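You operate a simulated robot arm through the tools that you are given. There is no shell and no other tool. Be economical: measure what you need, move in short steps, check, and stop when the job is done.

You are at the controls of a simulated robot arm. One attempt, no reset.

JOB
Pour about 150 ml into the green can, then water the orange and blue pots.
Fine: water from the teal jug; about 40 ml a pot from the can; jug and can go back.

Only the result counts: the job must be done as asked and must still hold three seconds after the hand-in. Knocking over, shifting, dropping, spilling or breaking anything else fails it.

ROBOT AND FRAMES
A 7-joint arm with a two-finger parallel gripper, fixed in place. Base frame: the origin is at the foot of the arm, x ahead of it, y to its left, z up. Readings come in m, degrees, newtons and seconds.
Its first joint turns from -166.0 to 166.0 degrees. Payload 3.91 kg.
The TCP is the grasp point between the finger pads, 0.03 m short of the fingertips. In the tool frame z runs along the fingers and y along their closing line. Largest opening 0.11 m; finger width 0.02, thickness 0.01; the body of the gripper, 0.048 by 0.112 m, starts 0.055 m behind the TCP.
Orientation is that of the tool frame in the base frame, as a unit quaternion [x, y, z, w]. With the fingers straight down and closing along the base's y, the tool's x points along the base's -x, its y along +y and its z along -z.

CONTROLS
- The arm moves only by the tool move_arm. Its argument "increments" is a list of rows, each a list of 7 numbers: the turn, a rotation vector about the base's x, y, z in degrees, then the shift along the base's x, y, z in mm, then the opening, from 0 (shut) to 1 (fully open). In form: [[wx, wy, wz, tx, ty, tz, jaw], ...]. A call has 1 to 20 rows; each row is the pose to reach, as a shift and turn from the pose commanded when the call began. A row lasts 0.2 s, in which the tool goes at most 0.05 m and 8.6 degrees; a call with a longer step from one row to the next is refused whole, and so is a gripper value outside its range. Where a pose cannot be reached the arm comes as near as it can. A force on the tool above 40 N (or 10 N above the force at the start of the call, whichever is more), or a blocked arm, ends the call early, and 0.2 s more pass. Each finger travels about 0.153 m/s and halts on what it meets, pressing with about 44 N; the grip force reading is that of the motor and also rises with nothing between the fingers. The clock runs only during rows and for 0.2 s after the last one: add rows that repeat a pose to give the fingers time. It gives the time, the measured TCP pose, the force on the tool (base axes), the opening and the grip force at its end, in the units of the frame above (readings bear some noise).
- Cameras (640 x 400 px; columns grow to the right, rows downward): "scene" is fixed at [0.0503, 0.6513, 1.5419]; the picture's right is [-0.54, -0.84, 0.00], its down [-0.75, 0.48, -0.46] and it looks along [0.39, -0.25, -0.89] (base axes); focal length 214 px, centre (320, 200). "wrist" rides on the gripper at [-0.036, 0, -0.057] in the tool frame; the picture's right is [0.00, -1.00, 0.00], its down [0.97, 0.00, -0.24] and it looks along [0.24, 0.00, 0.97] (tool axes); focal length 218 px, centre (320, 200).
- capture(camera): a new picture of that camera. The clock stands still meanwhile.
- lift_body(by): slides the trunk up (or, below 0, down) by that many m; the arm rides with it, the base frame stays. It gives what a move gives, with no picture.
- point_at(camera, pixels): for up to 12 pixels [column, row] of the newest picture of that camera ("zoom" is the newest enlarged one), the place [x, y, z] in the base frame of the surface seen there, good to about 0.003 m. The clock stands still meanwhile.
- enlarge(camera, box): a new picture of the part [left, top, right, bottom] of that camera's present view, enlarged. The clock stands still meanwhile.
- hand_in(): hands the job in; it is judged then, once.

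Work in short steps. Measure before you move; look again where a grasp or a placing could have gone wrong, and mend it. You have 80 turns and 34 pictures in all, those below and enlarged ones among them. Open the gripper and draw the arm clear of the work before you hand the job in, unless the task says otherwise; then end with one line.

The tools are called after "Call:" by a JSON object that holds its "api" and its "payload". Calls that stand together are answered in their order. move_arm: Moves the arm, as the interface text tells. Its arguments: {"type":"object","properties":{"increments":{"type":"array","items":{"type":"array","items":{"type":"number"}}}},"required":["increments"]} The other tools are called the same way: lift_body (by) slides the trunk up or down; capture (camera) takes a picture; point_at (camera, pixels) gives the place of the surface under pixels of a picture; enlarge (camera, box) takes an enlarged picture of a part of a camera's view; hand_in () hands the job in.

At the start:

```text
time: 0.0
eef_pos: [0.2866, 0.3928, 1.2389]
tcp_rot: [0.0, 1.0, 0.0, 0.0]
ft_force: [0.0, -0.6, -0.7]
finger_gap: 0.1098
finger_force: 0.0
trunk travel left (down, up): [-0.575, 0.035]
```

scene: 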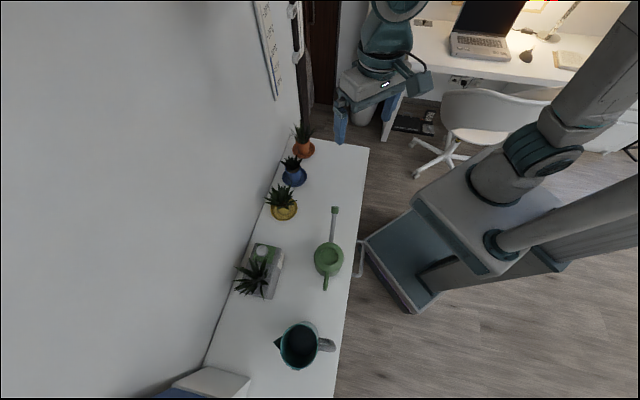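
wrist: 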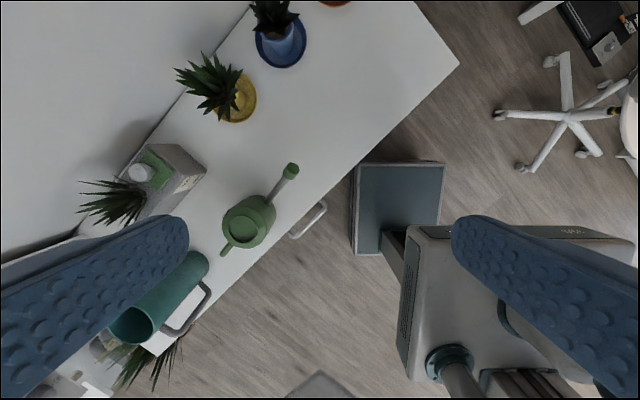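

The scene shows the jug near (300,345), the can near (328,258) and pots at (303,148), (293,177) and (284,210). I'll enlarge the shelf and measure these places.

Call:
{"api": "enlarge", "payload": {"camera": "scene", "box": [220, 200, 380, 390]}}

Call:
{"api": "point_at", "payload": {"camera": "scene", "pixels": [[303, 148], [293, 177], [284, 210], [328, 256], [334, 210], [326, 286], [300, 345], [328, 345], [276, 341], [362, 258], [340, 300], [360, 160]]}}

```text
2.11 times, centred on (300, 295) of scene
```

zoom: 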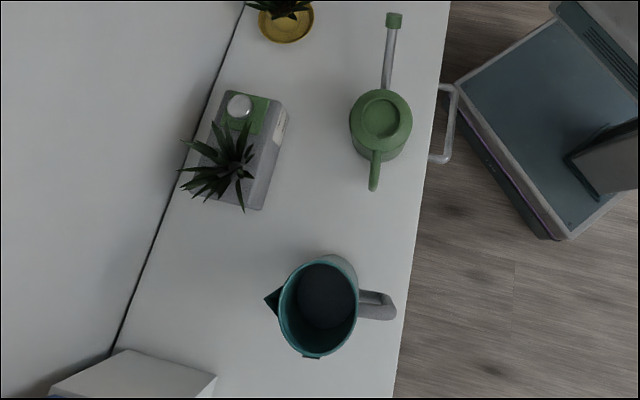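

```text
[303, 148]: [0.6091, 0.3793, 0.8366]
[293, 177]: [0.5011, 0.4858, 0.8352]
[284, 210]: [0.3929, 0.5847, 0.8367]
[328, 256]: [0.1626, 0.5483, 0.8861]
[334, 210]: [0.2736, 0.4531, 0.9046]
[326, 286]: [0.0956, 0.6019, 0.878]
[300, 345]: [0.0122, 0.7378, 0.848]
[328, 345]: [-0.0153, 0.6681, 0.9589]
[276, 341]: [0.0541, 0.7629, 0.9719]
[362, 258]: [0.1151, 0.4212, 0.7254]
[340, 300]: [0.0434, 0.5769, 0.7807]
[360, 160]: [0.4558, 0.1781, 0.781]
```

The zoom shows the jug's rim and handle and the can's body, handle and spout. I'll measure points on them.

Call:
{"api": "point_at", "payload": {"camera": "zoom", "pixels": [[280, 318], [357, 298], [320, 263], [312, 352], [338, 260], [268, 298], [392, 308], [372, 300], [365, 315], [320, 300], [330, 325], [380, 330]]}}

Call:
{"api": "point_at", "payload": {"camera": "zoom", "pixels": [[352, 118], [410, 118], [380, 91], [380, 148], [380, 118], [378, 102], [376, 155], [374, 188], [375, 170], [394, 18], [386, 60], [384, 88]]}}

Call:
{"api": "enlarge", "payload": {"camera": "wrist", "box": [80, 140, 340, 340]}}

```text
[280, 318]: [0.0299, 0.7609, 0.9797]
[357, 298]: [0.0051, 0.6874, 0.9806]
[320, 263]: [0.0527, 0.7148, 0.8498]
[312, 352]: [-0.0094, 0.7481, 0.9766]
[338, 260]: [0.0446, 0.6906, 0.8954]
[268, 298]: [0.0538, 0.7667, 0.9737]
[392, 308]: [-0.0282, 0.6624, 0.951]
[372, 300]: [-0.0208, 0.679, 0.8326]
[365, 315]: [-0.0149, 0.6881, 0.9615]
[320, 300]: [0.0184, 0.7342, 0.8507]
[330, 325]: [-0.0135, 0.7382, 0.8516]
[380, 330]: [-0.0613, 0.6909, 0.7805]
```

```text
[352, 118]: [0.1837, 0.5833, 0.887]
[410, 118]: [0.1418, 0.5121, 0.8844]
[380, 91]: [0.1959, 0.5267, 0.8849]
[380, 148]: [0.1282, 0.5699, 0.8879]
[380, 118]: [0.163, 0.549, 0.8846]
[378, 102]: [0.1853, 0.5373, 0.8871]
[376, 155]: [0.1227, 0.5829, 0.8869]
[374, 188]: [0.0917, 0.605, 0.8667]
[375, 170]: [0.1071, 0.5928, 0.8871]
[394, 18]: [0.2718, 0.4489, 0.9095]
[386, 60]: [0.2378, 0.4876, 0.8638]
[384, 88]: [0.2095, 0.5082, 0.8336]
```

```text
2.00 times, centred on (210, 240) of wrist
```

zoom: 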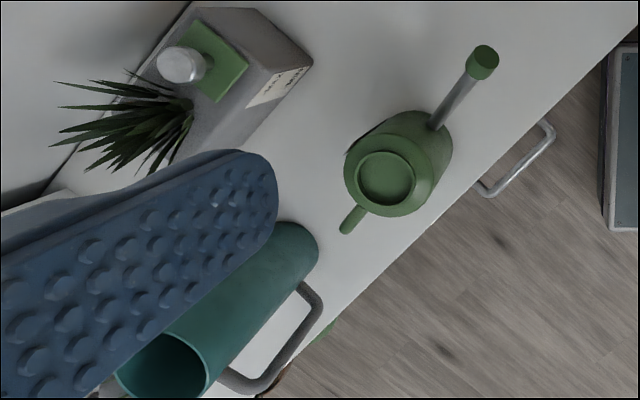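

The jug's handle points back toward the robot at about (-0.03,0.66), and water shows inside at z≈0.85. The can lies along (0.74,-0.67). I'll yaw the hand by 52° and bring it up over the can, so the wrist camera can look into the can's top.

Call:
{"api": "move_arm", "payload": {"increments": [[0, 0, 8, -30, 10, -5, 1], [0, 0, 16, -60, 20, -10, 1], [0, 0, 24, -95, 30, -20, 1], [0, 0, 32, -130, 40, -30, 1], [0, 0, 40, -165, 50, -40, 1], [0, 0, 46, -200, 60, -45, 1], [0, 0, 52, -230, 70, -50, 1]]}}

Call:
{"api": "capture", "payload": {"camera": "wrist"}}

```text
time: 1.6
eef_pos: [0.0549, 0.4635, 1.1877]
tcp_rot: [-0.439, 0.898, 0.0, 0.001]
ft_force: [-0.3, -0.8, 0.6]
finger_gap: 0.1102
finger_force: 0.1
trunk travel left (down, up): [-0.575, 0.035]
```

```text
29 pictures are left
```

wrist: 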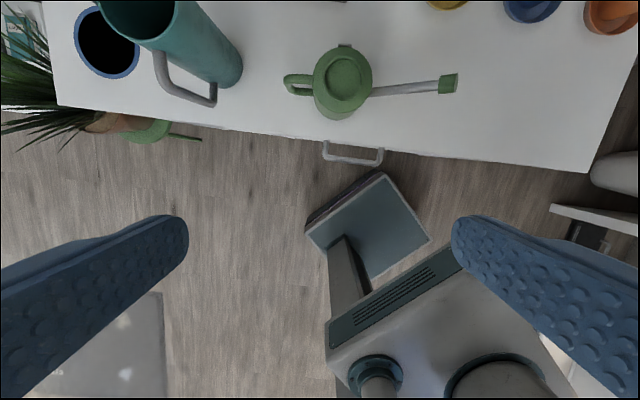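

The motion is exact, and in the wrist view the jug handle sits at (190,90). I'll pitch the hand up to 64° and shift it behind the jug, so I can view the handle from the front.

Call:
{"api": "move_arm", "payload": {"increments": [[6.3, -4.9, 0, -22, 5, -15, 1], [12.6, -9.8, 0, -45, 10, -30, 1], [18.9, -14.8, 0, -68, 15, -45, 1], [25.2, -19.7, 0, -91, 20, -60, 1], [31.5, -24.6, 0, -114, 25, -75, 1], [37.8, -29.5, 0, -137, 30, -90, 1], [44.1, -34.4, 0, -160, 35, -100, 1], [50.4, -39.4, 0, -183, 36, -110, 1]]}}

Call:
{"api": "capture", "payload": {"camera": "wrist"}}

```text
time: 3.4
eef_pos: [-0.09, 0.5132, 1.0868]
tcp_rot: [-0.339, 0.774, 0.221, 0.486]
ft_force: [0.2, 0.1, -0.4]
finger_gap: 0.1099
finger_force: 0.1
trunk travel left (down, up): [-0.575, 0.035]
```

```text
28 pictures are left
```

wrist: 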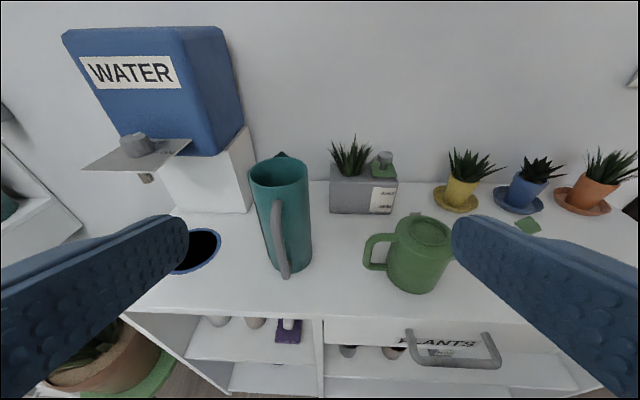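

The view shows a water dispenser, a drain cup, the jug with its handle toward me at (283,240), and the can. The pose came up about 4 cm short, so this may be a reach limit. I'll enlarge the jug and can and measure them.

Call:
{"api": "enlarge", "payload": {"camera": "wrist", "box": [220, 130, 460, 310]}}

Call:
{"api": "point_at", "payload": {"camera": "wrist", "pixels": [[278, 203], [281, 235], [286, 270], [300, 240], [292, 270], [255, 180], [305, 175], [282, 156], [368, 250], [380, 238], [385, 268], [425, 228]]}}

Call:
{"api": "point_at", "payload": {"camera": "zoom", "pixels": [[540, 270], [540, 235], [385, 310], [400, 285], [400, 362], [440, 300], [480, 420], [165, 120], [175, 260], [190, 380], [160, 100], [515, 220]]}}

```text
2.22 times, centred on (340, 220) of wrist
```

zoom: 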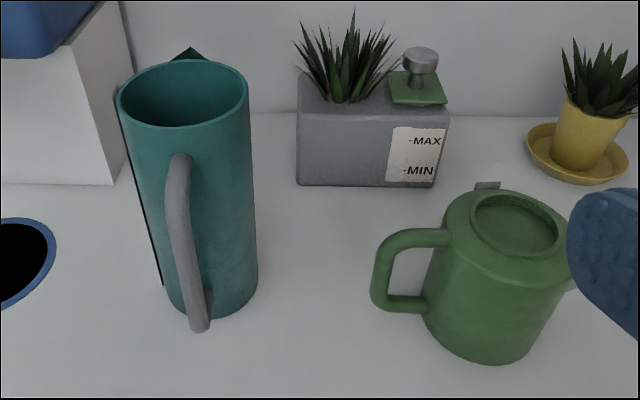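

```text
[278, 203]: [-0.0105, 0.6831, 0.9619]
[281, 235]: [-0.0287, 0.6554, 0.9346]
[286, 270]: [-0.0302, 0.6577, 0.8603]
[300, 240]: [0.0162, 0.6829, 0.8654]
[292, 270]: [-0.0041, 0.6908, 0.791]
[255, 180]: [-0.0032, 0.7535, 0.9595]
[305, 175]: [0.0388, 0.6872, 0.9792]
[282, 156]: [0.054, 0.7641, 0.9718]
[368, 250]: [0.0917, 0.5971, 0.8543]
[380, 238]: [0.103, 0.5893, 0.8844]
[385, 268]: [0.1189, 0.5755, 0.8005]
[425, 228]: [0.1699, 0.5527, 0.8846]
```

```text
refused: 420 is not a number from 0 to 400
```

The jug handle is a vertical bar whose outer face is at about (-0.029,0.656). Next I'll measure the can's rim and recess and the jug's inside.

Call:
{"api": "point_at", "payload": {"camera": "zoom", "pixels": [[515, 230], [500, 225], [535, 245], [470, 230], [545, 250], [560, 240], [488, 184], [375, 285], [400, 305], [440, 330], [185, 115], [150, 190]]}}

Call:
{"api": "point_at", "payload": {"camera": "wrist", "pixels": [[527, 224], [521, 172], [522, 180], [540, 180], [594, 180], [572, 183], [615, 185], [461, 185], [521, 200], [590, 203], [205, 270], [535, 160]]}}

```text
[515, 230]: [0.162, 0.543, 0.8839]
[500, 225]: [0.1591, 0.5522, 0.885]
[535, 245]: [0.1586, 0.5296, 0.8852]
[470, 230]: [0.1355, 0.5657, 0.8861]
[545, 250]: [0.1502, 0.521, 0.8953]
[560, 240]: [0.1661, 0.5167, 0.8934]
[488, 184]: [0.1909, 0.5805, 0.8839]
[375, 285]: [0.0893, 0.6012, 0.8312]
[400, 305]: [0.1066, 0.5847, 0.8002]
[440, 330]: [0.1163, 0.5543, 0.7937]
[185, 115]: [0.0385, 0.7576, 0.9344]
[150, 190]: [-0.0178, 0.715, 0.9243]
```

```text
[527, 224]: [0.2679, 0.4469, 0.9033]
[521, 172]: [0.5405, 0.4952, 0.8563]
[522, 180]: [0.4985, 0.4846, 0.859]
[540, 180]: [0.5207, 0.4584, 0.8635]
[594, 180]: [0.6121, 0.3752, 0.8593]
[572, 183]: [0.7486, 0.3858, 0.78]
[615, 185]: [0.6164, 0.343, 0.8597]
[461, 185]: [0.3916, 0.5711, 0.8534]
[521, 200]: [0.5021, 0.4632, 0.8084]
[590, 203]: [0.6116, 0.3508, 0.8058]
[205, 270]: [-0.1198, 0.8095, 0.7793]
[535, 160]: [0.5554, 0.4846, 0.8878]
```

The can's recess floor reads only 1 cm below its rim, and there is a small tab at its wall side. I need to know whether the can is lidded, so I'll enlarge further.

Call:
{"api": "enlarge", "payload": {"camera": "scene", "box": [304, 232, 356, 292]}}

Call:
{"api": "enlarge", "payload": {"camera": "wrist", "box": [380, 190, 460, 240]}}

```text
6.67 times, centred on (330, 262) of scene
```

zoom: 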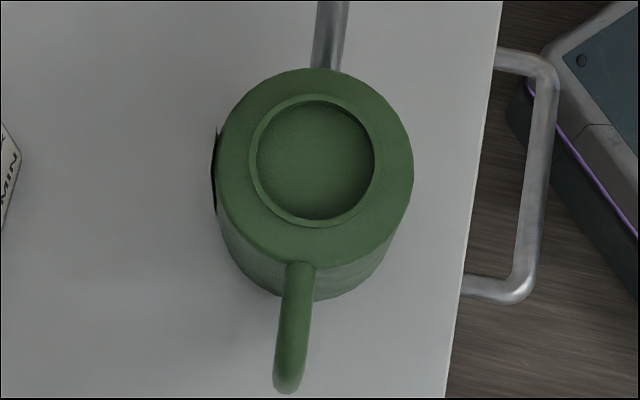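

```text
8.00 times, centred on (420, 215) of wrist
```

zoom: 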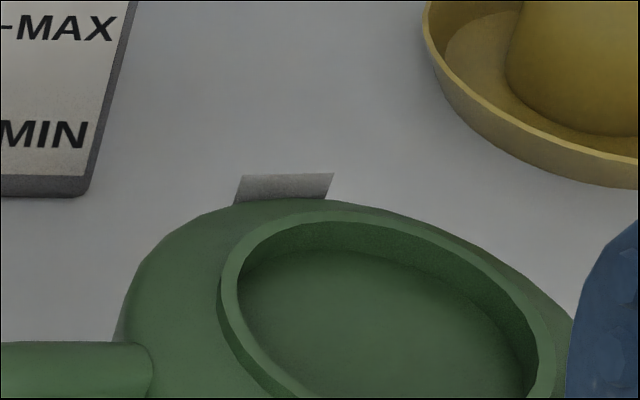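

The can has an open filler ring centred at (0.162,0.545), with its rim at z≈0.895 and a level strip on the wall side. The jug water reads z≈0.85. I'll lower the trunk 0.15 m so the shoulder suits the work height; the hand is clear of the jug.

Call:
{"api": "lift_body", "payload": {"by": -0.15}}

Call:
{"api": "move_arm", "payload": {"increments": [[0, 0, 0, 0, 0, 0, 1]]}}

```text
time: 5.2
eef_pos: [-0.0881, 0.5106, 0.9344]
tcp_rot: [-0.341, 0.775, 0.217, 0.485]
ft_force: [0.3, 0.1, 0.5]
finger_gap: 0.11
finger_force: 0.1
trunk travel left (down, up): [-0.425, 0.185]
```

```text
time: 5.5
eef_pos: [-0.0892, 0.5116, 0.934]
tcp_rot: [-0.342, 0.775, 0.218, 0.485]
ft_force: [0.4, 0.0, 0.3]
finger_gap: 0.11
finger_force: 0.1
trunk travel left (down, up): [-0.425, 0.185]
```

The pose held. The tool points 26° below horizontal at azimuth 48°. I'll move to the pre-grasp, about 10 cm short of the handle bar and nearly horizontal.

Call:
{"api": "move_arm", "payload": {"increments": [[4, -3, 2, 2, 20, -5, 1], [8, -6.3, 4, 4, 45, -10, 1], [12, -9.5, 6, 5, 68, -17, 1], [12, -9.5, 6, 5, 68, -17, 1]]}}

Call:
{"api": "capture", "payload": {"camera": "wrist"}}

```text
time: 6.5
eef_pos: [-0.0924, 0.5745, 0.9259]
tcp_rot: [-0.353, 0.68, 0.298, 0.57]
ft_force: [0.2, 0.2, -0.4]
finger_gap: 0.1101
finger_force: 0.0
trunk travel left (down, up): [-0.425, 0.185]
```

```text
24 pictures are left
```

wrist: 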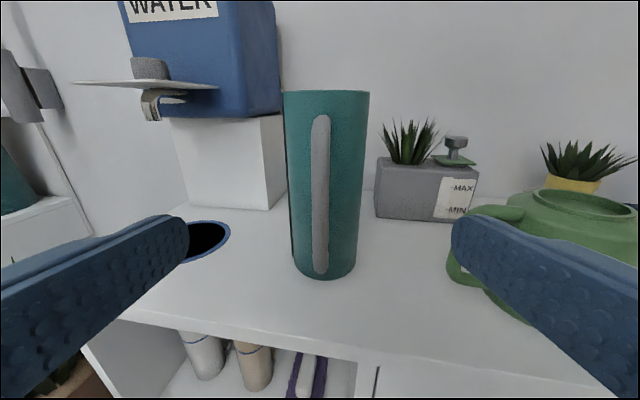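

The handle bar is centred at column 321, from row 115 to 272. I'll measure it once more before closing in.

Call:
{"api": "point_at", "payload": {"camera": "wrist", "pixels": [[321, 130], [321, 160], [321, 190], [321, 220], [321, 250], [312, 190], [329, 190], [340, 190], [300, 190], [355, 250]]}}

```text
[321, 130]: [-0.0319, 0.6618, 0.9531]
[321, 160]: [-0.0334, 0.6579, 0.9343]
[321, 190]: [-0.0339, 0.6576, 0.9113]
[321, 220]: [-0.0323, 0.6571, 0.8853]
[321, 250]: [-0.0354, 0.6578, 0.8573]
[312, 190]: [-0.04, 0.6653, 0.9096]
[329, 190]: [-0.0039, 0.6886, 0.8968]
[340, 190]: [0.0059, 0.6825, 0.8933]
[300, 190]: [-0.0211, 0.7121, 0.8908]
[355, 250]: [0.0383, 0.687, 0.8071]
```

The bar's outer face is at (-0.0335,0.6575), straight ahead at azimuth 55°. I'll advance with the jaw open to a TCP of about (-0.030,0.662,0.91).

Call:
{"api": "move_arm", "payload": {"increments": [[0, 0, 0, 16, 22, -4, 1], [0, 0, 0, 32, 44, -8, 1], [0, 0, 0, 46, 64, -12, 1], [0, 0, 0, 58, 82, -15, 1], [0, 0, 0, 58, 82, -15, 1]]}}

```text
time: 7.8
eef_pos: [-0.0617, 0.6504, 0.8994]
tcp_rot: [-0.379, 0.671, 0.304, 0.56]
ft_force: [0.4, 0.7, 0.6]
finger_gap: 0.11
finger_force: 0.0
trunk travel left (down, up): [-0.425, 0.185]
```

The commanded pose accumulates, so the arm has now caught up to it, about 20 mm left of the bar and 29 mm short. I'll shift right, then move forward, with a slight yaw correction.

Call:
{"api": "move_arm", "payload": {"increments": [[0, 0, -1, 9, -6, 4, 1], [0, 0, -2, 18, -12, 9, 1], [0, 0, -2, 18, -12, 12, 1], [0, 0, -2, 27, 2, 13, 1], [0, 0, -2, 34, 13, 14, 1], [0, 0, -2, 34, 13, 14, 1]]}}

Call:
{"api": "capture", "payload": {"camera": "wrist"}}

```text
time: 9.2
eef_pos: [-0.0293, 0.663, 0.9125]
tcp_rot: [-0.367, 0.678, 0.294, 0.566]
ft_force: [0.1, 0.8, 0.0]
finger_gap: 0.1097
finger_force: 0.0
trunk travel left (down, up): [-0.425, 0.185]
```

```text
23 pictures are left
```

wrist: 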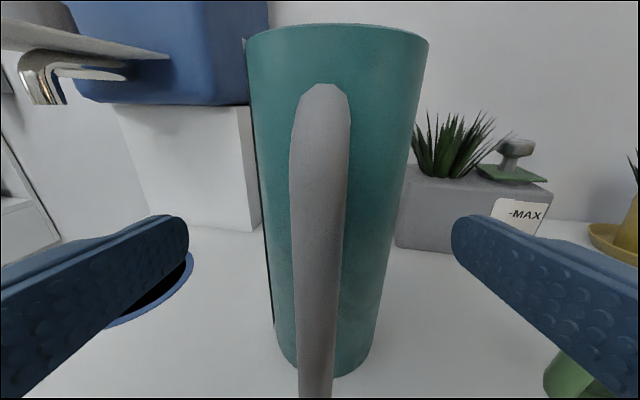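

The bar is centred between the fingers. I'll close and hold.

Call:
{"api": "move_arm", "payload": {"increments": [[0, 0, 0, 0, 0, 0, 0.5], [0, 0, 0, 0, 0, 0, 0.2], [0, 0, 0, 0, 0, 0, 0], [0, 0, 0, 0, 0, 0, 0], [0, 0, 0, 0, 0, 0, 0]]}}

Call:
{"api": "move_arm", "payload": {"increments": [[0, 0, 0, 0, 0, 8, 0], [0, 0, 0, 0, 0, 25, 0], [0, 0, 0, 0, 0, 50, 0], [0, 0, 0, 0, 0, 80, 0], [0, 0, 0, 0, 0, 80, 0], [0, 0, 0, 0, 0, 80, 0]]}}

Call:
{"api": "capture", "payload": {"camera": "scene"}}

```text
time: 10.3
eef_pos: [-0.0302, 0.6621, 0.9142]
tcp_rot: [-0.366, 0.678, 0.294, 0.566]
ft_force: [-0.1, 1.6, -0.8]
finger_gap: 0.013
finger_force: 43.8
trunk travel left (down, up): [-0.425, 0.185]
```

```text
time: 11.8
eef_pos: [-0.028, 0.6613, 0.99]
tcp_rot: [-0.366, 0.678, 0.293, 0.565]
ft_force: [-0.1, 0.1, -4.3]
finger_gap: 0.013
finger_force: 44.4
trunk travel left (down, up): [-0.425, 0.185]
```

```text
22 pictures are left
```

scene: 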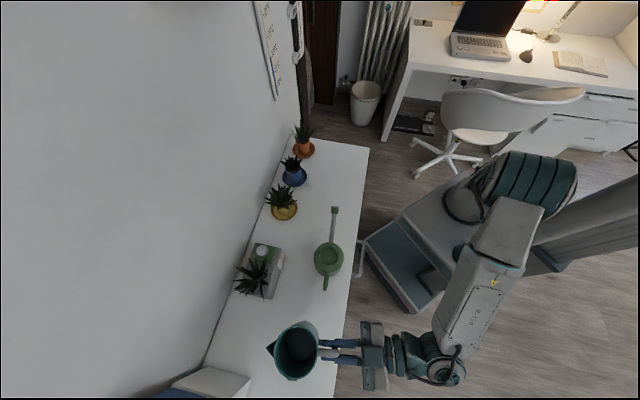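

The jug is lifted and the tool reads about -4.3 N. I'll check the water surface and spout tip (267,348) in this picture.

Call:
{"api": "point_at", "payload": {"camera": "scene", "pixels": [[267, 348], [270, 344], [268, 352], [274, 340], [276, 358], [295, 345], [290, 360], [305, 355], [297, 323], [295, 379], [278, 335], [317, 345]]}}

Call:
{"api": "enlarge", "payload": {"camera": "scene", "box": [255, 310, 335, 390]}}

```text
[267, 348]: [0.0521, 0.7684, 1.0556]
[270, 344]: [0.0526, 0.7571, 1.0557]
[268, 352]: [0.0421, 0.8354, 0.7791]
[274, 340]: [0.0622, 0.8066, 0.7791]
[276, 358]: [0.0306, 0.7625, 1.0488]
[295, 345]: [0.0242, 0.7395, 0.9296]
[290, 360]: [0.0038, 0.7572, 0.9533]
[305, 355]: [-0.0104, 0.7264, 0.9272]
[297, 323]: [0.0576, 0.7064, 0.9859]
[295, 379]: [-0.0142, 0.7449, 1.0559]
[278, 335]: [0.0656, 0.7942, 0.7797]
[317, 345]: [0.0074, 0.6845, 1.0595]
```

```text
5.00 times, centred on (295, 350) of scene
```

zoom: 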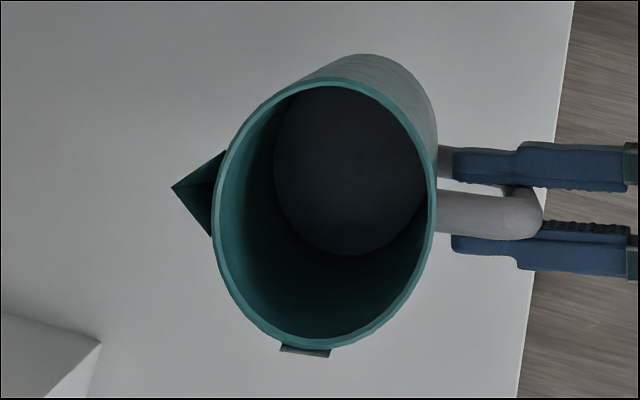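

The water surface is at z≈0.928 with the jug lifted, so its depth is about 70 mm. The spout tip is 0.133 m ahead of the TCP, 7 mm right and 0.062 m up. I'll raise the jug, carry it toward the can and tilt to 55°, which stays below the pouring angle.

Call:
{"api": "move_arm", "payload": {"increments": [[-4.1, 2.8, 0, 0, 0, 30, 0], [-8.3, 5.6, 0, 0, 0, 65, 0], [-12.4, 8.4, 0, 5, -8, 95, 0], [-16.5, 11.3, 0, 15, -25, 110, 0], [-20.7, 14.1, 0, 27, -46, 110, 0], [-24.8, 16.9, 0, 40, -68, 110, 0], [-28.9, 19.7, 0, 54, -92, 110, 0], [-33, 22.5, 0, 68, -116, 110, 0], [-37.2, 25.3, 0, 82, -140, 110, 0], [-41.3, 28.2, 0, 96, -164, 110, 0], [-45.4, 31, 0, 110, -188, 110, 0], [-45.4, 31, 0, 122, -209, 110, 0], [-45.4, 31, 0, 122, -209, 110, 0]]}}

Call:
{"api": "capture", "payload": {"camera": "scene"}}

```text
time: 14.6
eef_pos: [0.094, 0.45, 1.1032]
tcp_rot: [-0.464, 0.861, 0.097, 0.186]
ft_force: [0.1, -0.3, -4.3]
finger_gap: 0.0129
finger_force: 44.3
trunk travel left (down, up): [-0.425, 0.185]
```

```text
20 pictures are left
```

scene: 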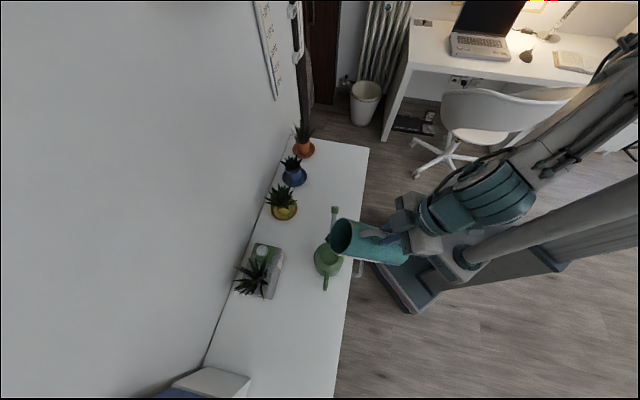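

The carry is clean. I'll enlarge the jug mouth to locate the spout tip and check the water surface.

Call:
{"api": "enlarge", "payload": {"camera": "scene", "box": [300, 200, 410, 290]}}

```text
4.44 times, centred on (355, 245) of scene
```

zoom: 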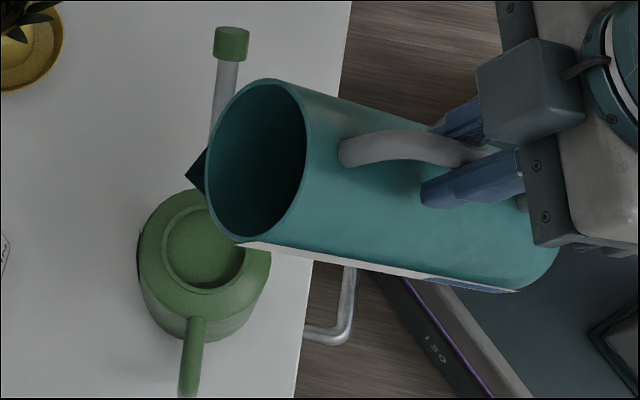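

The side strip shows blue over its lowest third, which confirms the water level. I'll measure the spout tip at (190,176) and the filler ring.

Call:
{"api": "point_at", "payload": {"camera": "zoom", "pixels": [[189, 175], [194, 178], [200, 187], [204, 150], [195, 165], [204, 240], [165, 240], [230, 285], [240, 243], [430, 277], [515, 290], [260, 160]]}}

```text
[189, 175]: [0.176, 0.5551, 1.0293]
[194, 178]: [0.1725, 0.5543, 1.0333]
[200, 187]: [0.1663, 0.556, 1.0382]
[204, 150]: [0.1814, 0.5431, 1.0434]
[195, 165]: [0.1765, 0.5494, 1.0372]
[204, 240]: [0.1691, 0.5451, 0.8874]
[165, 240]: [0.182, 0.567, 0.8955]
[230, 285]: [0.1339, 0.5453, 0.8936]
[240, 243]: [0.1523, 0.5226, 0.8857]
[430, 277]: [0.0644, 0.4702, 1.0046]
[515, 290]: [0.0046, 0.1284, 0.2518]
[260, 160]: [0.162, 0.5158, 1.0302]
```

The tip is at (0.176,0.5555,1.029), which matches the model. I'll tilt to 70° and lower so the tip hovers at (0.160,0.544,0.925), about 30 mm above the filler ring, then watch the force.

Call:
{"api": "move_arm", "payload": {"increments": [[-3.1, 2.1, 0, 0, 2, -18, 0], [-6.2, 4.2, 0, 0, 5, -36, 0], [-9.3, 6.3, 0, 0, 7, -54, 0], [-12.4, 8.4, 0, -1, 9, -73, 0], [-12.4, 8.4, 0, -1, 9, -73, 0], [-12.4, 8.4, 0, -1, 9, -73, 0]]}}

Call:
{"api": "enlarge", "payload": {"camera": "scene", "box": [300, 200, 410, 290]}}

```text
time: 15.9
eef_pos: [0.0946, 0.462, 1.03]
tcp_rot: [-0.473, 0.877, 0.038, 0.073]
ft_force: [-0.7, -0.4, -4.8]
finger_gap: 0.0127
finger_force: 44.3
trunk travel left (down, up): [-0.425, 0.185]
```

```text
4.44 times, centred on (355, 245) of scene
```

zoom: 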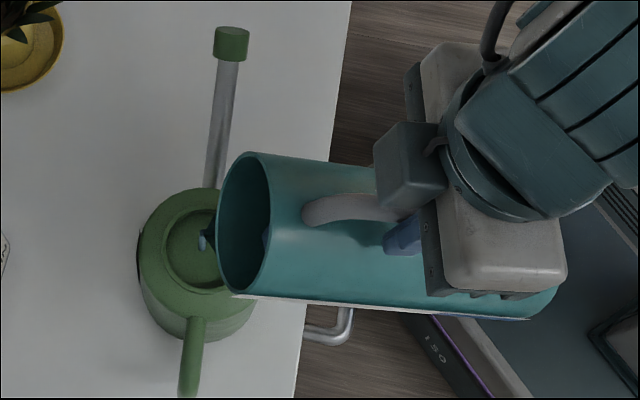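

It is already pouring: the blue stream at (203,240) falls into the ring centre. I'll hold and watch the force.

Call:
{"api": "move_arm", "payload": {"increments": [[0, 0, 0, 0, 0, 0, 0], [0, 0, 0, 0, 0, 0, 0]]}}

Call:
{"api": "enlarge", "payload": {"camera": "scene", "box": [300, 200, 410, 290]}}

```text
time: 16.6
eef_pos: [0.0931, 0.4618, 1.0294]
tcp_rot: [-0.473, 0.877, 0.036, 0.072]
ft_force: [0.4, 0.5, -3.9]
finger_gap: 0.0131
finger_force: 43.4
trunk travel left (down, up): [-0.425, 0.185]
```

```text
4.44 times, centred on (355, 245) of scene
```

zoom: 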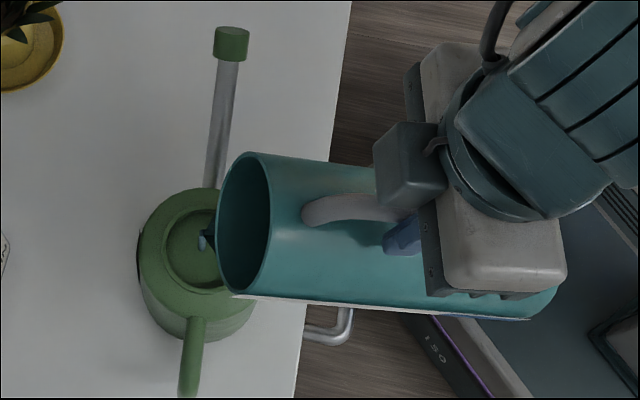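

The stream continues steadily. I'll hold in short calls and log the force.

Call:
{"api": "move_arm", "payload": {"increments": [[0, 0, 0, 0, 0, 0, 0]]}}

Call:
{"api": "move_arm", "payload": {"increments": [[0, 0, 0, 0, 0, 0, 0]]}}

Call:
{"api": "move_arm", "payload": {"increments": [[0, 0, 0, 0, 0, 0, 0]]}}

Call:
{"api": "move_arm", "payload": {"increments": [[0, 0, 0, 0, 0, 0, 0]]}}

```text
time: 16.9
eef_pos: [0.0937, 0.4616, 1.0296]
tcp_rot: [-0.473, 0.877, 0.037, 0.072]
ft_force: [-0.6, -0.1, -3.1]
finger_gap: 0.0131
finger_force: 43.8
trunk travel left (down, up): [-0.425, 0.185]
```

```text
time: 17.4
eef_pos: [0.0941, 0.4619, 1.0297]
tcp_rot: [-0.473, 0.877, 0.037, 0.072]
ft_force: [0.0, 0.6, -4.5]
finger_gap: 0.0131
finger_force: 44.2
trunk travel left (down, up): [-0.425, 0.185]
```

```text
time: 17.8
eef_pos: [0.0939, 0.4622, 1.0291]
tcp_rot: [-0.473, 0.877, 0.037, 0.072]
ft_force: [0.2, 0.5, -3.3]
finger_gap: 0.0129
finger_force: 44.2
trunk travel left (down, up): [-0.425, 0.185]
```

```text
time: 18.1
eef_pos: [0.0923, 0.4629, 1.0293]
tcp_rot: [-0.473, 0.877, 0.037, 0.073]
ft_force: [-0.7, -0.8, -3.6]
finger_gap: 0.0128
finger_force: 44.5
trunk travel left (down, up): [-0.425, 0.185]
```

The force is noisy but seems to fall to about -3.6 N, which suggests some 60–80 ml gone. I'll check the stream.

Call:
{"api": "enlarge", "payload": {"camera": "scene", "box": [315, 230, 360, 270]}}

```text
10.00 times, centred on (338, 250) of scene
```

zoom: 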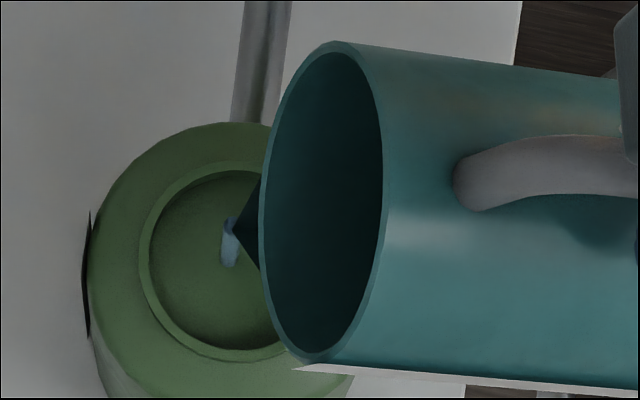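

It is still flowing and well centred. To find out how much has gone, I'll tilt back with the tip held over the ring, then rise and bring the jug to 30° to read the water level.

Call:
{"api": "move_arm", "payload": {"increments": [[6.6, -4.5, 0, -8, -11, -14, 0], [13, -8.9, 0, -14, -21, 10, 0], [19.8, -13.5, 0, -14, -15, 40, 0], [26.4, -18, 0, -20, 0, 70, 0], [33, -22.5, 0, -32, 30, 70, 0], [33, -22.5, 0, -48, 65, 70, 0], [33, -22.5, 0, -64, 98, 70, 0], [33, -22.5, 0, -64, 98, 70, 0]]}}

Call:
{"api": "enlarge", "payload": {"camera": "scene", "box": [240, 230, 400, 340]}}

```text
time: 19.9
eef_pos: [0.0312, 0.5612, 1.1033]
tcp_rot: [-0.433, 0.8, 0.192, 0.369]
ft_force: [-0.3, 0.2, -3.8]
finger_gap: 0.013
finger_force: 43.8
trunk travel left (down, up): [-0.425, 0.185]
```

```text
3.64 times, centred on (320, 285) of scene
```

zoom: 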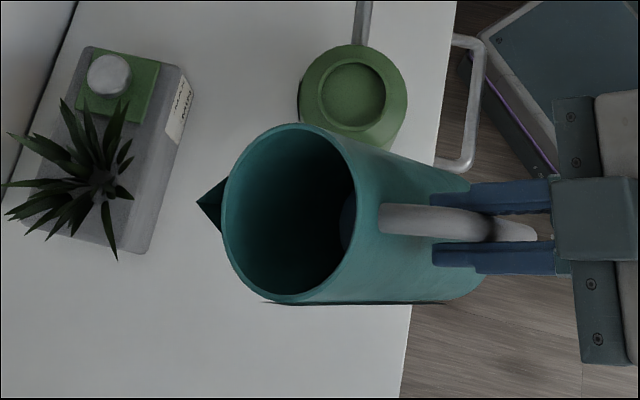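

The surroundings are dry. I'll measure the dark water edge at (347,222) and nearby points.

Call:
{"api": "point_at", "payload": {"camera": "zoom", "pixels": [[347, 215], [348, 225], [346, 235], [350, 220], [345, 225], [343, 245], [335, 230], [320, 240], [300, 225], [350, 200]]}}

```text
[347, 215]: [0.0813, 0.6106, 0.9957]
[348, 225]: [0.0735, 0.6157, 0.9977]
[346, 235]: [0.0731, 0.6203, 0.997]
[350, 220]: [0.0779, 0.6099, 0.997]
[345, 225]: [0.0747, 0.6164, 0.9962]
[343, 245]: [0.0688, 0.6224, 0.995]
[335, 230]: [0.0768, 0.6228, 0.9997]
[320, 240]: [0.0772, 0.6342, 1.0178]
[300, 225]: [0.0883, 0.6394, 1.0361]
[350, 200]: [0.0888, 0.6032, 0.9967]
```

The water surface is level at z≈0.9965, which puts it about 56 mm above the base, down from 70 mm. So roughly 60 ml has been poured. I'll go back to the ring and hold at 75° for a second pour.

Call:
{"api": "move_arm", "payload": {"increments": [[0, 0, 0, 16, -33, 0, 0], [0, 0, 0, 32, -66, 0, 0], [-6.6, 4.5, 0, 44, -98, 0, 0], [-13.2, 9, 0, 50, -113, -30, 0], [-19.8, 13.5, 0, 50, -119, -60, 0], [-26.4, 18, 0, 56, -109, -84, 0], [-33, 22.5, 0, 64, -98, -70, 0], [-37.2, 25.3, 0, 69, -90, -61, 0], [-37.2, 25.3, 0, 69, -90, -61, 0], [-37.2, 25.3, 0, 69, -90, -61, 0]]}}

Call:
{"api": "enlarge", "payload": {"camera": "scene", "box": [315, 230, 360, 270]}}

```text
time: 22.1
eef_pos: [0.0986, 0.4703, 1.039]
tcp_rot: [-0.475, 0.879, 0.016, 0.033]
ft_force: [0.6, -0.7, -3.4]
finger_gap: 0.0129
finger_force: 44.5
trunk travel left (down, up): [-0.425, 0.185]
```

```text
10.00 times, centred on (338, 250) of scene
```

zoom: 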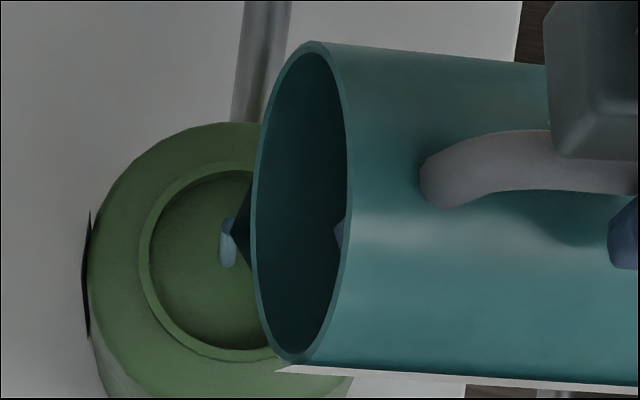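

The stream is well placed. I'll hold for another 1.4 s, then retract the same way and read the level.

Call:
{"api": "move_arm", "payload": {"increments": [[0, 0, 0, 0, 0, 0, 0], [0, 0, 0, 0, 0, 0, 0], [0, 0, 0, 0, 0, 0, 0], [0, 0, 0, 0, 0, 0, 0], [0, 0, 0, 0, 0, 0, 0], [4.2, -2.8, 0, -5, -8, -9, 0], [10.8, -7.3, 0, -13, -19, -23, 0], [17.2, -11.8, 0, -19, -29, 1, 0], [24, -16.3, 0, -19, -23, 31, 0], [30.6, -20.8, 0, -25, -8, 61, 0], [37.2, -25.3, 0, -37, 24, 61, 0], [43.8, -29.8, 0, -53, 57, 61, 0], [47, -32, 0, -69, 90, 61, 0], [47, -32, 0, -69, 90, 61, 0]]}}

Call:
{"api": "enlarge", "payload": {"camera": "scene", "box": [240, 230, 400, 340]}}

```text
time: 25.1
eef_pos: [0.0265, 0.5587, 1.0966]
tcp_rot: [-0.409, 0.758, 0.234, 0.451]
ft_force: [0.3, 0.9, -4.4]
finger_gap: 0.0132
finger_force: 44.3
trunk travel left (down, up): [-0.425, 0.185]
```

```text
3.64 times, centred on (320, 285) of scene
```

zoom: 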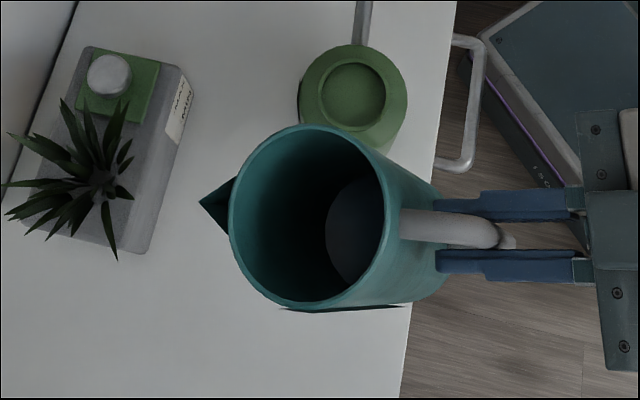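

The water surface is well visible around (355,230). I'll measure it.

Call:
{"api": "point_at", "payload": {"camera": "zoom", "pixels": [[350, 215], [355, 225], [360, 235], [345, 240], [365, 220], [370, 245], [355, 255], [340, 225], [360, 200], [352, 265], [375, 220], [215, 205]]}}

Call:
{"api": "move_arm", "payload": {"increments": [[0, 0, 0, 0, 0, 0, 0]]}}

Call:
{"api": "move_arm", "payload": {"increments": [[0, 0, 0, 0, 0, 0, 0]]}}

```text
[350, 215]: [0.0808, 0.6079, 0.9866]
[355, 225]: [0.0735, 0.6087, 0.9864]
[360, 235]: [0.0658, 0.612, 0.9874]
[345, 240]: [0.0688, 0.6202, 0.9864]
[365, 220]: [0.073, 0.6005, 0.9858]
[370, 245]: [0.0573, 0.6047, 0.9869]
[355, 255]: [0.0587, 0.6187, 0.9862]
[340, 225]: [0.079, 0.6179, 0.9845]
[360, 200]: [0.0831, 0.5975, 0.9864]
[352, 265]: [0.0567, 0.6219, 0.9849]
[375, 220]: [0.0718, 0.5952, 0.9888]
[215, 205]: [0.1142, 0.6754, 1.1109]
```

```text
time: 25.6
eef_pos: [0.027, 0.5584, 1.0971]
tcp_rot: [-0.409, 0.758, 0.234, 0.451]
ft_force: [0.4, 0.3, -3.0]
finger_gap: 0.0132
finger_force: 43.8
trunk travel left (down, up): [-0.425, 0.185]
```

```text
time: 25.9
eef_pos: [0.0271, 0.5593, 1.0972]
tcp_rot: [-0.41, 0.758, 0.235, 0.451]
ft_force: [-0.5, 0.0, -3.4]
finger_gap: 0.0128
finger_force: 44.5
trunk travel left (down, up): [-0.425, 0.185]
```

The level is now about 43 mm against 70 mm at the start, so roughly 118 ml has been poured. I'll do a short third pour, about 1 s at 75°, for the remaining 30 ml, then come back.

Call:
{"api": "move_arm", "payload": {"increments": [[-5, 3.4, 0, 16, -33, 0, 0], [-9.9, 6.8, 0, 32, -66, 0, 0], [-16.5, 11.3, 0, 44, -98, 0, 0], [-23.1, 15.8, 0, 50, -113, -30, 0], [-29.7, 20.3, 0, 50, -119, -60, 0], [-36.3, 24.8, 0, 56, -109, -84, 0], [-42.9, 29.3, 0, 64, -98, -70, 0], [-47, 32, 0, 69, -90, -61, 0], [-47, 32, 0, 69, -90, -61, 0], [-47, 32, 0, 69, -90, -61, 0], [-47, 32, 0, 69, -90, -61, 0], [-47, 32, 0, 69, -90, -61, 0], [-47, 32, 0, 69, -90, -61, 0], [-42.9, 29.3, 0, 64, -98, -70, 0], [-36.3, 24.8, 0, 56, -109, -84, 0], [-29.7, 20.3, 0, 50, -119, -60, 0], [-23.1, 15.8, 0, 50, -113, -30, 0], [-16.5, 11.3, 0, 44, -98, 0, 0], [-9.9, 6.8, 0, 32, -66, 0, 0], [-5, 3.4, 0, 16, -33, 0, 0]]}}

Call:
{"api": "move_arm", "payload": {"increments": [[4, -2.7, 0, -10, 20, 0, 0], [6, -4.1, 0, -20, 40, 0, 0], [6, -4.1, 0, -20, 40, 0, 0]]}}

Call:
{"api": "enlarge", "payload": {"camera": "scene", "box": [240, 230, 400, 340]}}

```text
time: 30.1
eef_pos: [0.0448, 0.5257, 1.0962]
tcp_rot: [-0.42, 0.782, 0.211, 0.41]
ft_force: [0.7, 0.7, -2.2]
finger_gap: 0.0132
finger_force: 44.3
trunk travel left (down, up): [-0.425, 0.185]
```

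```text
time: 30.9
eef_pos: [0.0262, 0.5656, 1.0983]
tcp_rot: [-0.405, 0.754, 0.237, 0.46]
ft_force: [0.3, 0.1, -3.1]
finger_gap: 0.0133
finger_force: 43.8
trunk travel left (down, up): [-0.425, 0.185]
```

```text
3.64 times, centred on (320, 285) of scene
```

zoom: 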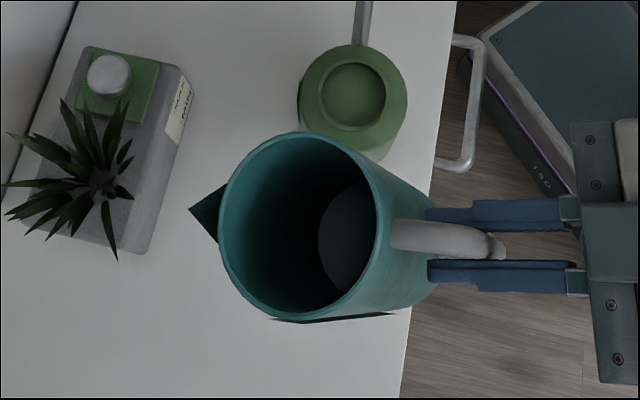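

I'll measure the surface around (350,240).

Call:
{"api": "point_at", "payload": {"camera": "zoom", "pixels": [[345, 225], [350, 235], [355, 245], [340, 250], [360, 230], [362, 255], [345, 262], [335, 235], [355, 210], [345, 275], [368, 225], [350, 250]]}}

```text
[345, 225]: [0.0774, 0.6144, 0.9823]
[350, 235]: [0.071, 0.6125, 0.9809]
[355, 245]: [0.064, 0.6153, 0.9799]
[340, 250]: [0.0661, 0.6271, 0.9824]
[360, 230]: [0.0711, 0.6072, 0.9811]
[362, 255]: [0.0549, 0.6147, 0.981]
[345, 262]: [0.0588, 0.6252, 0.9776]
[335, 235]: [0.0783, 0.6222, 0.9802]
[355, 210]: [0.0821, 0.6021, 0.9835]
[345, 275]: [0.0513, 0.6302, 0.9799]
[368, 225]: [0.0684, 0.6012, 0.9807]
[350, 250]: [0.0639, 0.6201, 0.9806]
```

The level is now about 35 mm, so around 150 ml has been poured. I'll return the jug upright to just above its original spot.

Call:
{"api": "move_arm", "payload": {"increments": [[4.7, -3.2, 0, -13, 24, 0, 0], [9.4, -6.4, 0, -26, 48, 0, 0], [14, -9.5, 0, -40, 72, 0, 0], [14, -9.5, 0, -53, 95, 0, 0], [14, -9.5, 0, -53, 95, -40, 0], [14, -9.5, 0, -53, 95, -80, 0], [14, -9.5, 0, -53, 95, -120, 0], [14, -9.5, 0, -53, 95, -150, 0], [14, -9.5, 0, -53, 95, -165, 0], [14, -9.5, 0, -53, 95, -165, 0]]}}

Call:
{"api": "enlarge", "payload": {"camera": "scene", "box": [230, 290, 390, 400]}}

```text
time: 33.1
eef_pos: [-0.0272, 0.6593, 0.9347]
tcp_rot: [-0.365, 0.678, 0.293, 0.567]
ft_force: [0.0, -0.2, -3.3]
finger_gap: 0.0131
finger_force: 44.0
trunk travel left (down, up): [-0.425, 0.185]
```

```text
3.64 times, centred on (310, 345) of scene
```

zoom: 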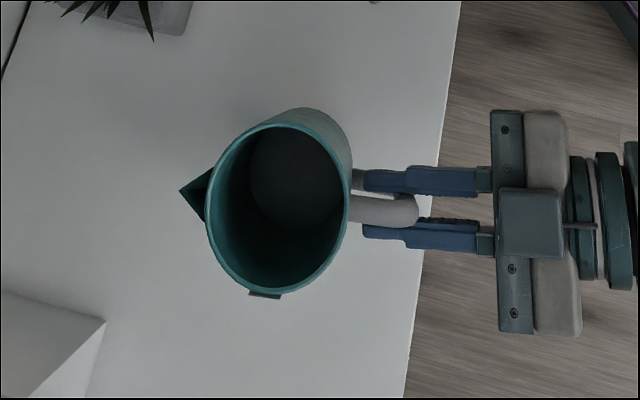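

The jug is upright, 20 mm above the surface. I'll verify the level from this view and lower it the last 20 mm gently with a 3 mm correction.

Call:
{"api": "point_at", "payload": {"camera": "zoom", "pixels": [[295, 165], [300, 180], [280, 180], [310, 190], [295, 200], [275, 165]]}}

Call:
{"api": "move_arm", "payload": {"increments": [[0, 0, 0, -3, 3, -8, 0], [0, 0, 0, -3, 3, -14, 0], [0, 0, 0, -3, 3, -18, 0], [0, 0, 0, -3, 3, -20, 0], [0, 0, 0, -3, 3, -21, 0], [0, 0, 0, -3, 3, -21, 0]]}}

```text
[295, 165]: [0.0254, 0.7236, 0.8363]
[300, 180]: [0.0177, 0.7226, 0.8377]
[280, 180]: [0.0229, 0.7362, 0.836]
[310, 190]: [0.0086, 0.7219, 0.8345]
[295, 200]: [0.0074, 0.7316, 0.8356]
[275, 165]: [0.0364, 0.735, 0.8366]
```

```text
time: 34.5
eef_pos: [-0.0314, 0.6634, 0.9139]
tcp_rot: [-0.364, 0.678, 0.294, 0.567]
ft_force: [1.0, -1.2, 7.6]
finger_gap: 0.0131
finger_force: 43.7
trunk travel left (down, up): [-0.425, 0.185]
```

The level of 35 mm is confirmed and the jug is seated (7.6 N upward). I'll release it and back straight out.

Call:
{"api": "move_arm", "payload": {"increments": [[0, 0, 0, 0, 0, 1, 0], [0, 0, 0, 0, 0, 1, 0.3], [0, 0, 0, 0, 0, 1, 0.6], [0, 0, 0, 0, 0, 1, 0.6], [0, 0, 0, -10, -15, 2, 0.6], [0, 0, 0, -25, -37, 4, 0.6], [0, 0, 0, -45, -66, 6, 0.6], [0, 0, 0, -65, -95, 10, 0.6], [0, 0, 0, -75, -110, 40, 0.6]]}}

Call:
{"api": "capture", "payload": {"camera": "wrist"}}

```text
time: 36.5
eef_pos: [-0.1045, 0.5537, 0.9498]
tcp_rot: [-0.365, 0.678, 0.293, 0.567]
ft_force: [0.2, 0.7, 0.0]
finger_gap: 0.066
finger_force: 0.1
trunk travel left (down, up): [-0.425, 0.185]
```

```text
10 pictures are left
```

wrist: 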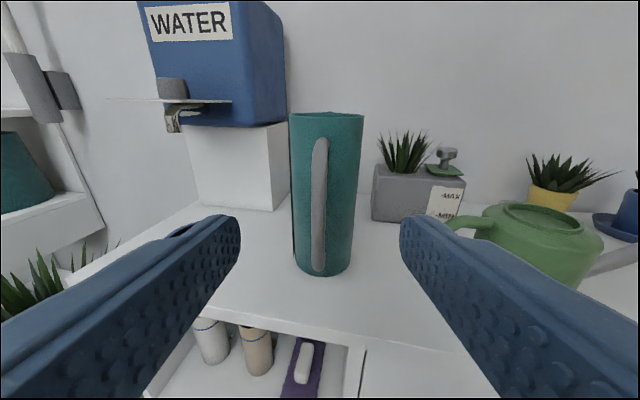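

The jug stands well. Now for the can: I'll raise the hand, point it down, and then yaw to face along the can's handle-to-spout line (azimuth about -40°).

Call:
{"api": "move_arm", "payload": {"increments": [[-6.6, 4.5, 0, 0, -10, 30, 0.6], [-13.2, 9, 0, 10, -20, 65, 0.6], [-19.8, 13.5, 0, 25, -30, 100, 0.6], [-26.4, 18, 0, 40, -40, 130, 0.6], [-33, 22.5, 0, 60, -45, 150, 0.6], [-39.6, 27, 0, 80, -50, 160, 0.6], [-46.2, 31.5, 0, 100, -50, 165, 0.6], [-52.9, 36, 0, 120, -50, 165, 0.6], [-52.9, 36, 0, 120, -50, 165, 0.6]]}}

Call:
{"api": "move_arm", "payload": {"increments": [[0, 0, -8, 5, 8, 0, 0.6], [0, 0, -16, 10, 16, 0, 0.6], [0, 0, -24, 15, 24, 0, 0.6], [0, 0, -32, 20, 32, 0, 0.6], [0, 0, -40, 25, 40, 0, 0.6], [0, 0, -48, 30, 48, 0, 0.6], [0, 0, -56, 35, 56, 0, 0.6], [0, 0, -64, 40, 64, 0, 0.6], [0, 0, -72, 46, 72, -10, 0.6], [0, 0, -80, 52, 80, -20, 0.6], [0, 0, -88, 58, 88, -30, 0.6], [0, 0, -95, 64, 95, -40, 0.6], [0, 0, -95, 64, 95, -40, 0.6]]}}

```text
time: 38.5
eef_pos: [0.0099, 0.504, 1.119]
tcp_rot: [-0.47, 0.872, 0.06, 0.118]
ft_force: [0.2, 0.0, -0.3]
finger_gap: 0.066
finger_force: 0.0
trunk travel left (down, up): [-0.425, 0.185]
```

```text
time: 41.4
eef_pos: [0.0776, 0.5986, 1.0749]
tcp_rot: [0.326, 0.936, -0.047, 0.125]
ft_force: [-0.2, 0.1, 0.5]
finger_gap: 0.0664
finger_force: 0.1
trunk travel left (down, up): [-0.425, 0.185]
```

The tool points 75° down at azimuth -40°, as wanted. I'll descend above the handle bar, estimated at (0.0956,0.599), and check with one picture.

Call:
{"api": "move_arm", "payload": {"increments": [[0, 0, 0, 6, 0, -40, 0.6], [0, 0, 0, 12, 0, -80, 0.6], [0, 0, 0, 16, 0, -110, 0.6], [0, 0, 0, 16, 0, -130, 0.6], [0, 0, 0, 16, 0, -130, 0.6]]}}

Call:
{"api": "capture", "payload": {"camera": "wrist"}}

```text
time: 42.5
eef_pos: [0.0935, 0.5983, 0.9462]
tcp_rot: [0.325, 0.936, -0.046, 0.125]
ft_force: [-0.4, 1.0, -0.7]
finger_gap: 0.066
finger_force: 0.1
trunk travel left (down, up): [-0.425, 0.185]
```

```text
9 pictures are left
```

wrist: 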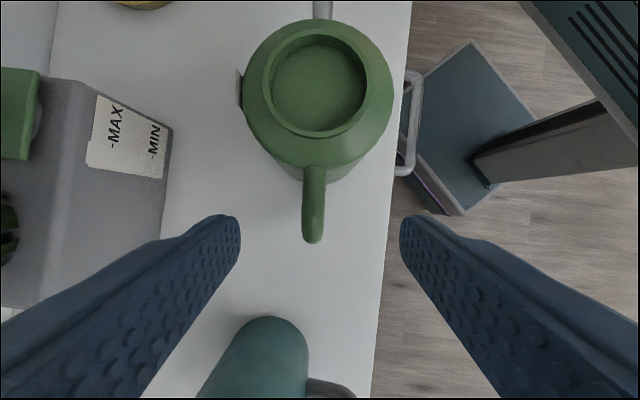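

The handle is at column 315, nearly centred. I'll measure its line and the ring.

Call:
{"api": "point_at", "payload": {"camera": "wrist", "pixels": [[314, 180], [314, 200], [313, 220], [313, 235], [303, 210], [323, 210], [318, 33], [318, 135], [265, 85], [365, 85], [250, 340], [325, 390]]}}

```text
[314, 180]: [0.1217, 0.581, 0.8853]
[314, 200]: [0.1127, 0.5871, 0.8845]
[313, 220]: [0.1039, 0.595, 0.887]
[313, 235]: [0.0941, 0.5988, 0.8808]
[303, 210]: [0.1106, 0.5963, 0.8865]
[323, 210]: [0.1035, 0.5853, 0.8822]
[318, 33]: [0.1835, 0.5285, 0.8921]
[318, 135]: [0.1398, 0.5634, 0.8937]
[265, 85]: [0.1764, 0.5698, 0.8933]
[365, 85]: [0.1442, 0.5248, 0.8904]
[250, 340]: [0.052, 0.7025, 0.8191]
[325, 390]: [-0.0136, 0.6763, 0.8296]
```

The handle lies on my line. I'll descend 88 mm with a slight forward nudge, close, and read.

Call:
{"api": "move_arm", "payload": {"increments": [[0, 0, 0, 1, 0, -30, 0.6], [0, 0, 0, 2, 0, -60, 0.6], [0, 0, 0, 2, 0, -78, 0.6], [0, 0, 0, 2, 0, -88, 0.6], [0, 0, 0, 2, 0, -88, 0.6], [0, 0, 0, 2, 0, -88, 0.3], [0, 0, 0, 2, 0, -88, 0], [0, 0, 0, 2, 0, -88, 0], [0, 0, 0, 2, 0, -88, 0]]}}

```text
time: 43.2
eef_pos: [0.0971, 0.6031, 0.8951]
tcp_rot: [0.328, 0.937, -0.032, 0.117]
ft_force: [1.1, -0.6, 19.2]
finger_gap: 0.0659
finger_force: 0.0
trunk travel left (down, up): [-0.425, 0.185]
stopped in row 3: the force on the tool passed its limit (the readings are from after the stop); the commanded pose is now the measured one
```

It stopped with 19 N upward at z=0.895, so something touched. I'll back up 25 mm right away and then look at the scene.

Call:
{"api": "move_arm", "payload": {"increments": [[0, 0, 0, 0, 0, 10, 0.6], [0, 0, 0, -2, -4, 30, 0.6], [0, 0, 0, -3, -5, 30, 0.6]]}}

Call:
{"api": "capture", "payload": {"camera": "scene"}}

```text
time: 44.0
eef_pos: [0.0938, 0.5972, 0.9191]
tcp_rot: [0.328, 0.936, -0.037, 0.12]
ft_force: [-0.3, -0.6, 0.0]
finger_gap: 0.0662
finger_force: 0.0
trunk travel left (down, up): [-0.425, 0.185]
```

```text
8 pictures are left
```

scene: 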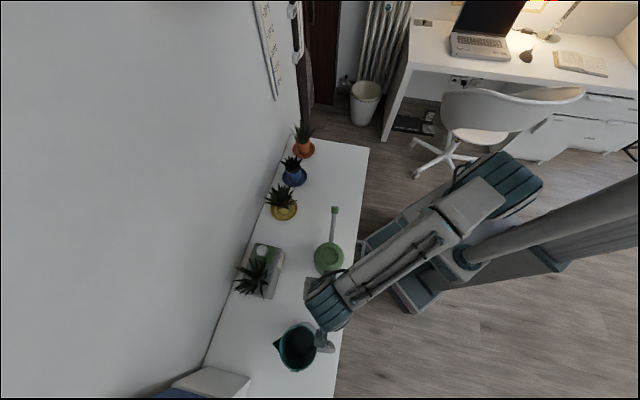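

The wrist is close to the jug handle at (326,335), so that is likely what it touched. I'll measure the wrist and check whether the jug moved.

Call:
{"api": "point_at", "payload": {"camera": "scene", "pixels": [[333, 322], [345, 310], [322, 332], [326, 340], [332, 346], [327, 350], [276, 343], [300, 324], [298, 369], [282, 355], [315, 340], [320, 315]]}}

Call:
{"api": "enlarge", "payload": {"camera": "scene", "box": [260, 270, 380, 390]}}

```text
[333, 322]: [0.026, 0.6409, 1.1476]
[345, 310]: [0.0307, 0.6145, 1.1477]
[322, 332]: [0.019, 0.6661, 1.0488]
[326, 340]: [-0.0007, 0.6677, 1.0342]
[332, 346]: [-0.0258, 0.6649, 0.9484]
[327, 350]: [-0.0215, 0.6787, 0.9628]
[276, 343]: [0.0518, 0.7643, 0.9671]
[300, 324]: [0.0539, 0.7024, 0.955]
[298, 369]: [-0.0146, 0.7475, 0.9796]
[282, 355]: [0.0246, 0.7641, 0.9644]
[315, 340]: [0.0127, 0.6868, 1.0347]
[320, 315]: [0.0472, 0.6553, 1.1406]
```

```text
3.33 times, centred on (320, 330) of scene
```

zoom: 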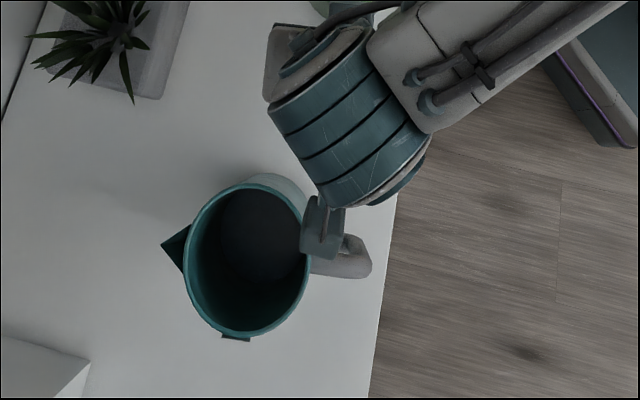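

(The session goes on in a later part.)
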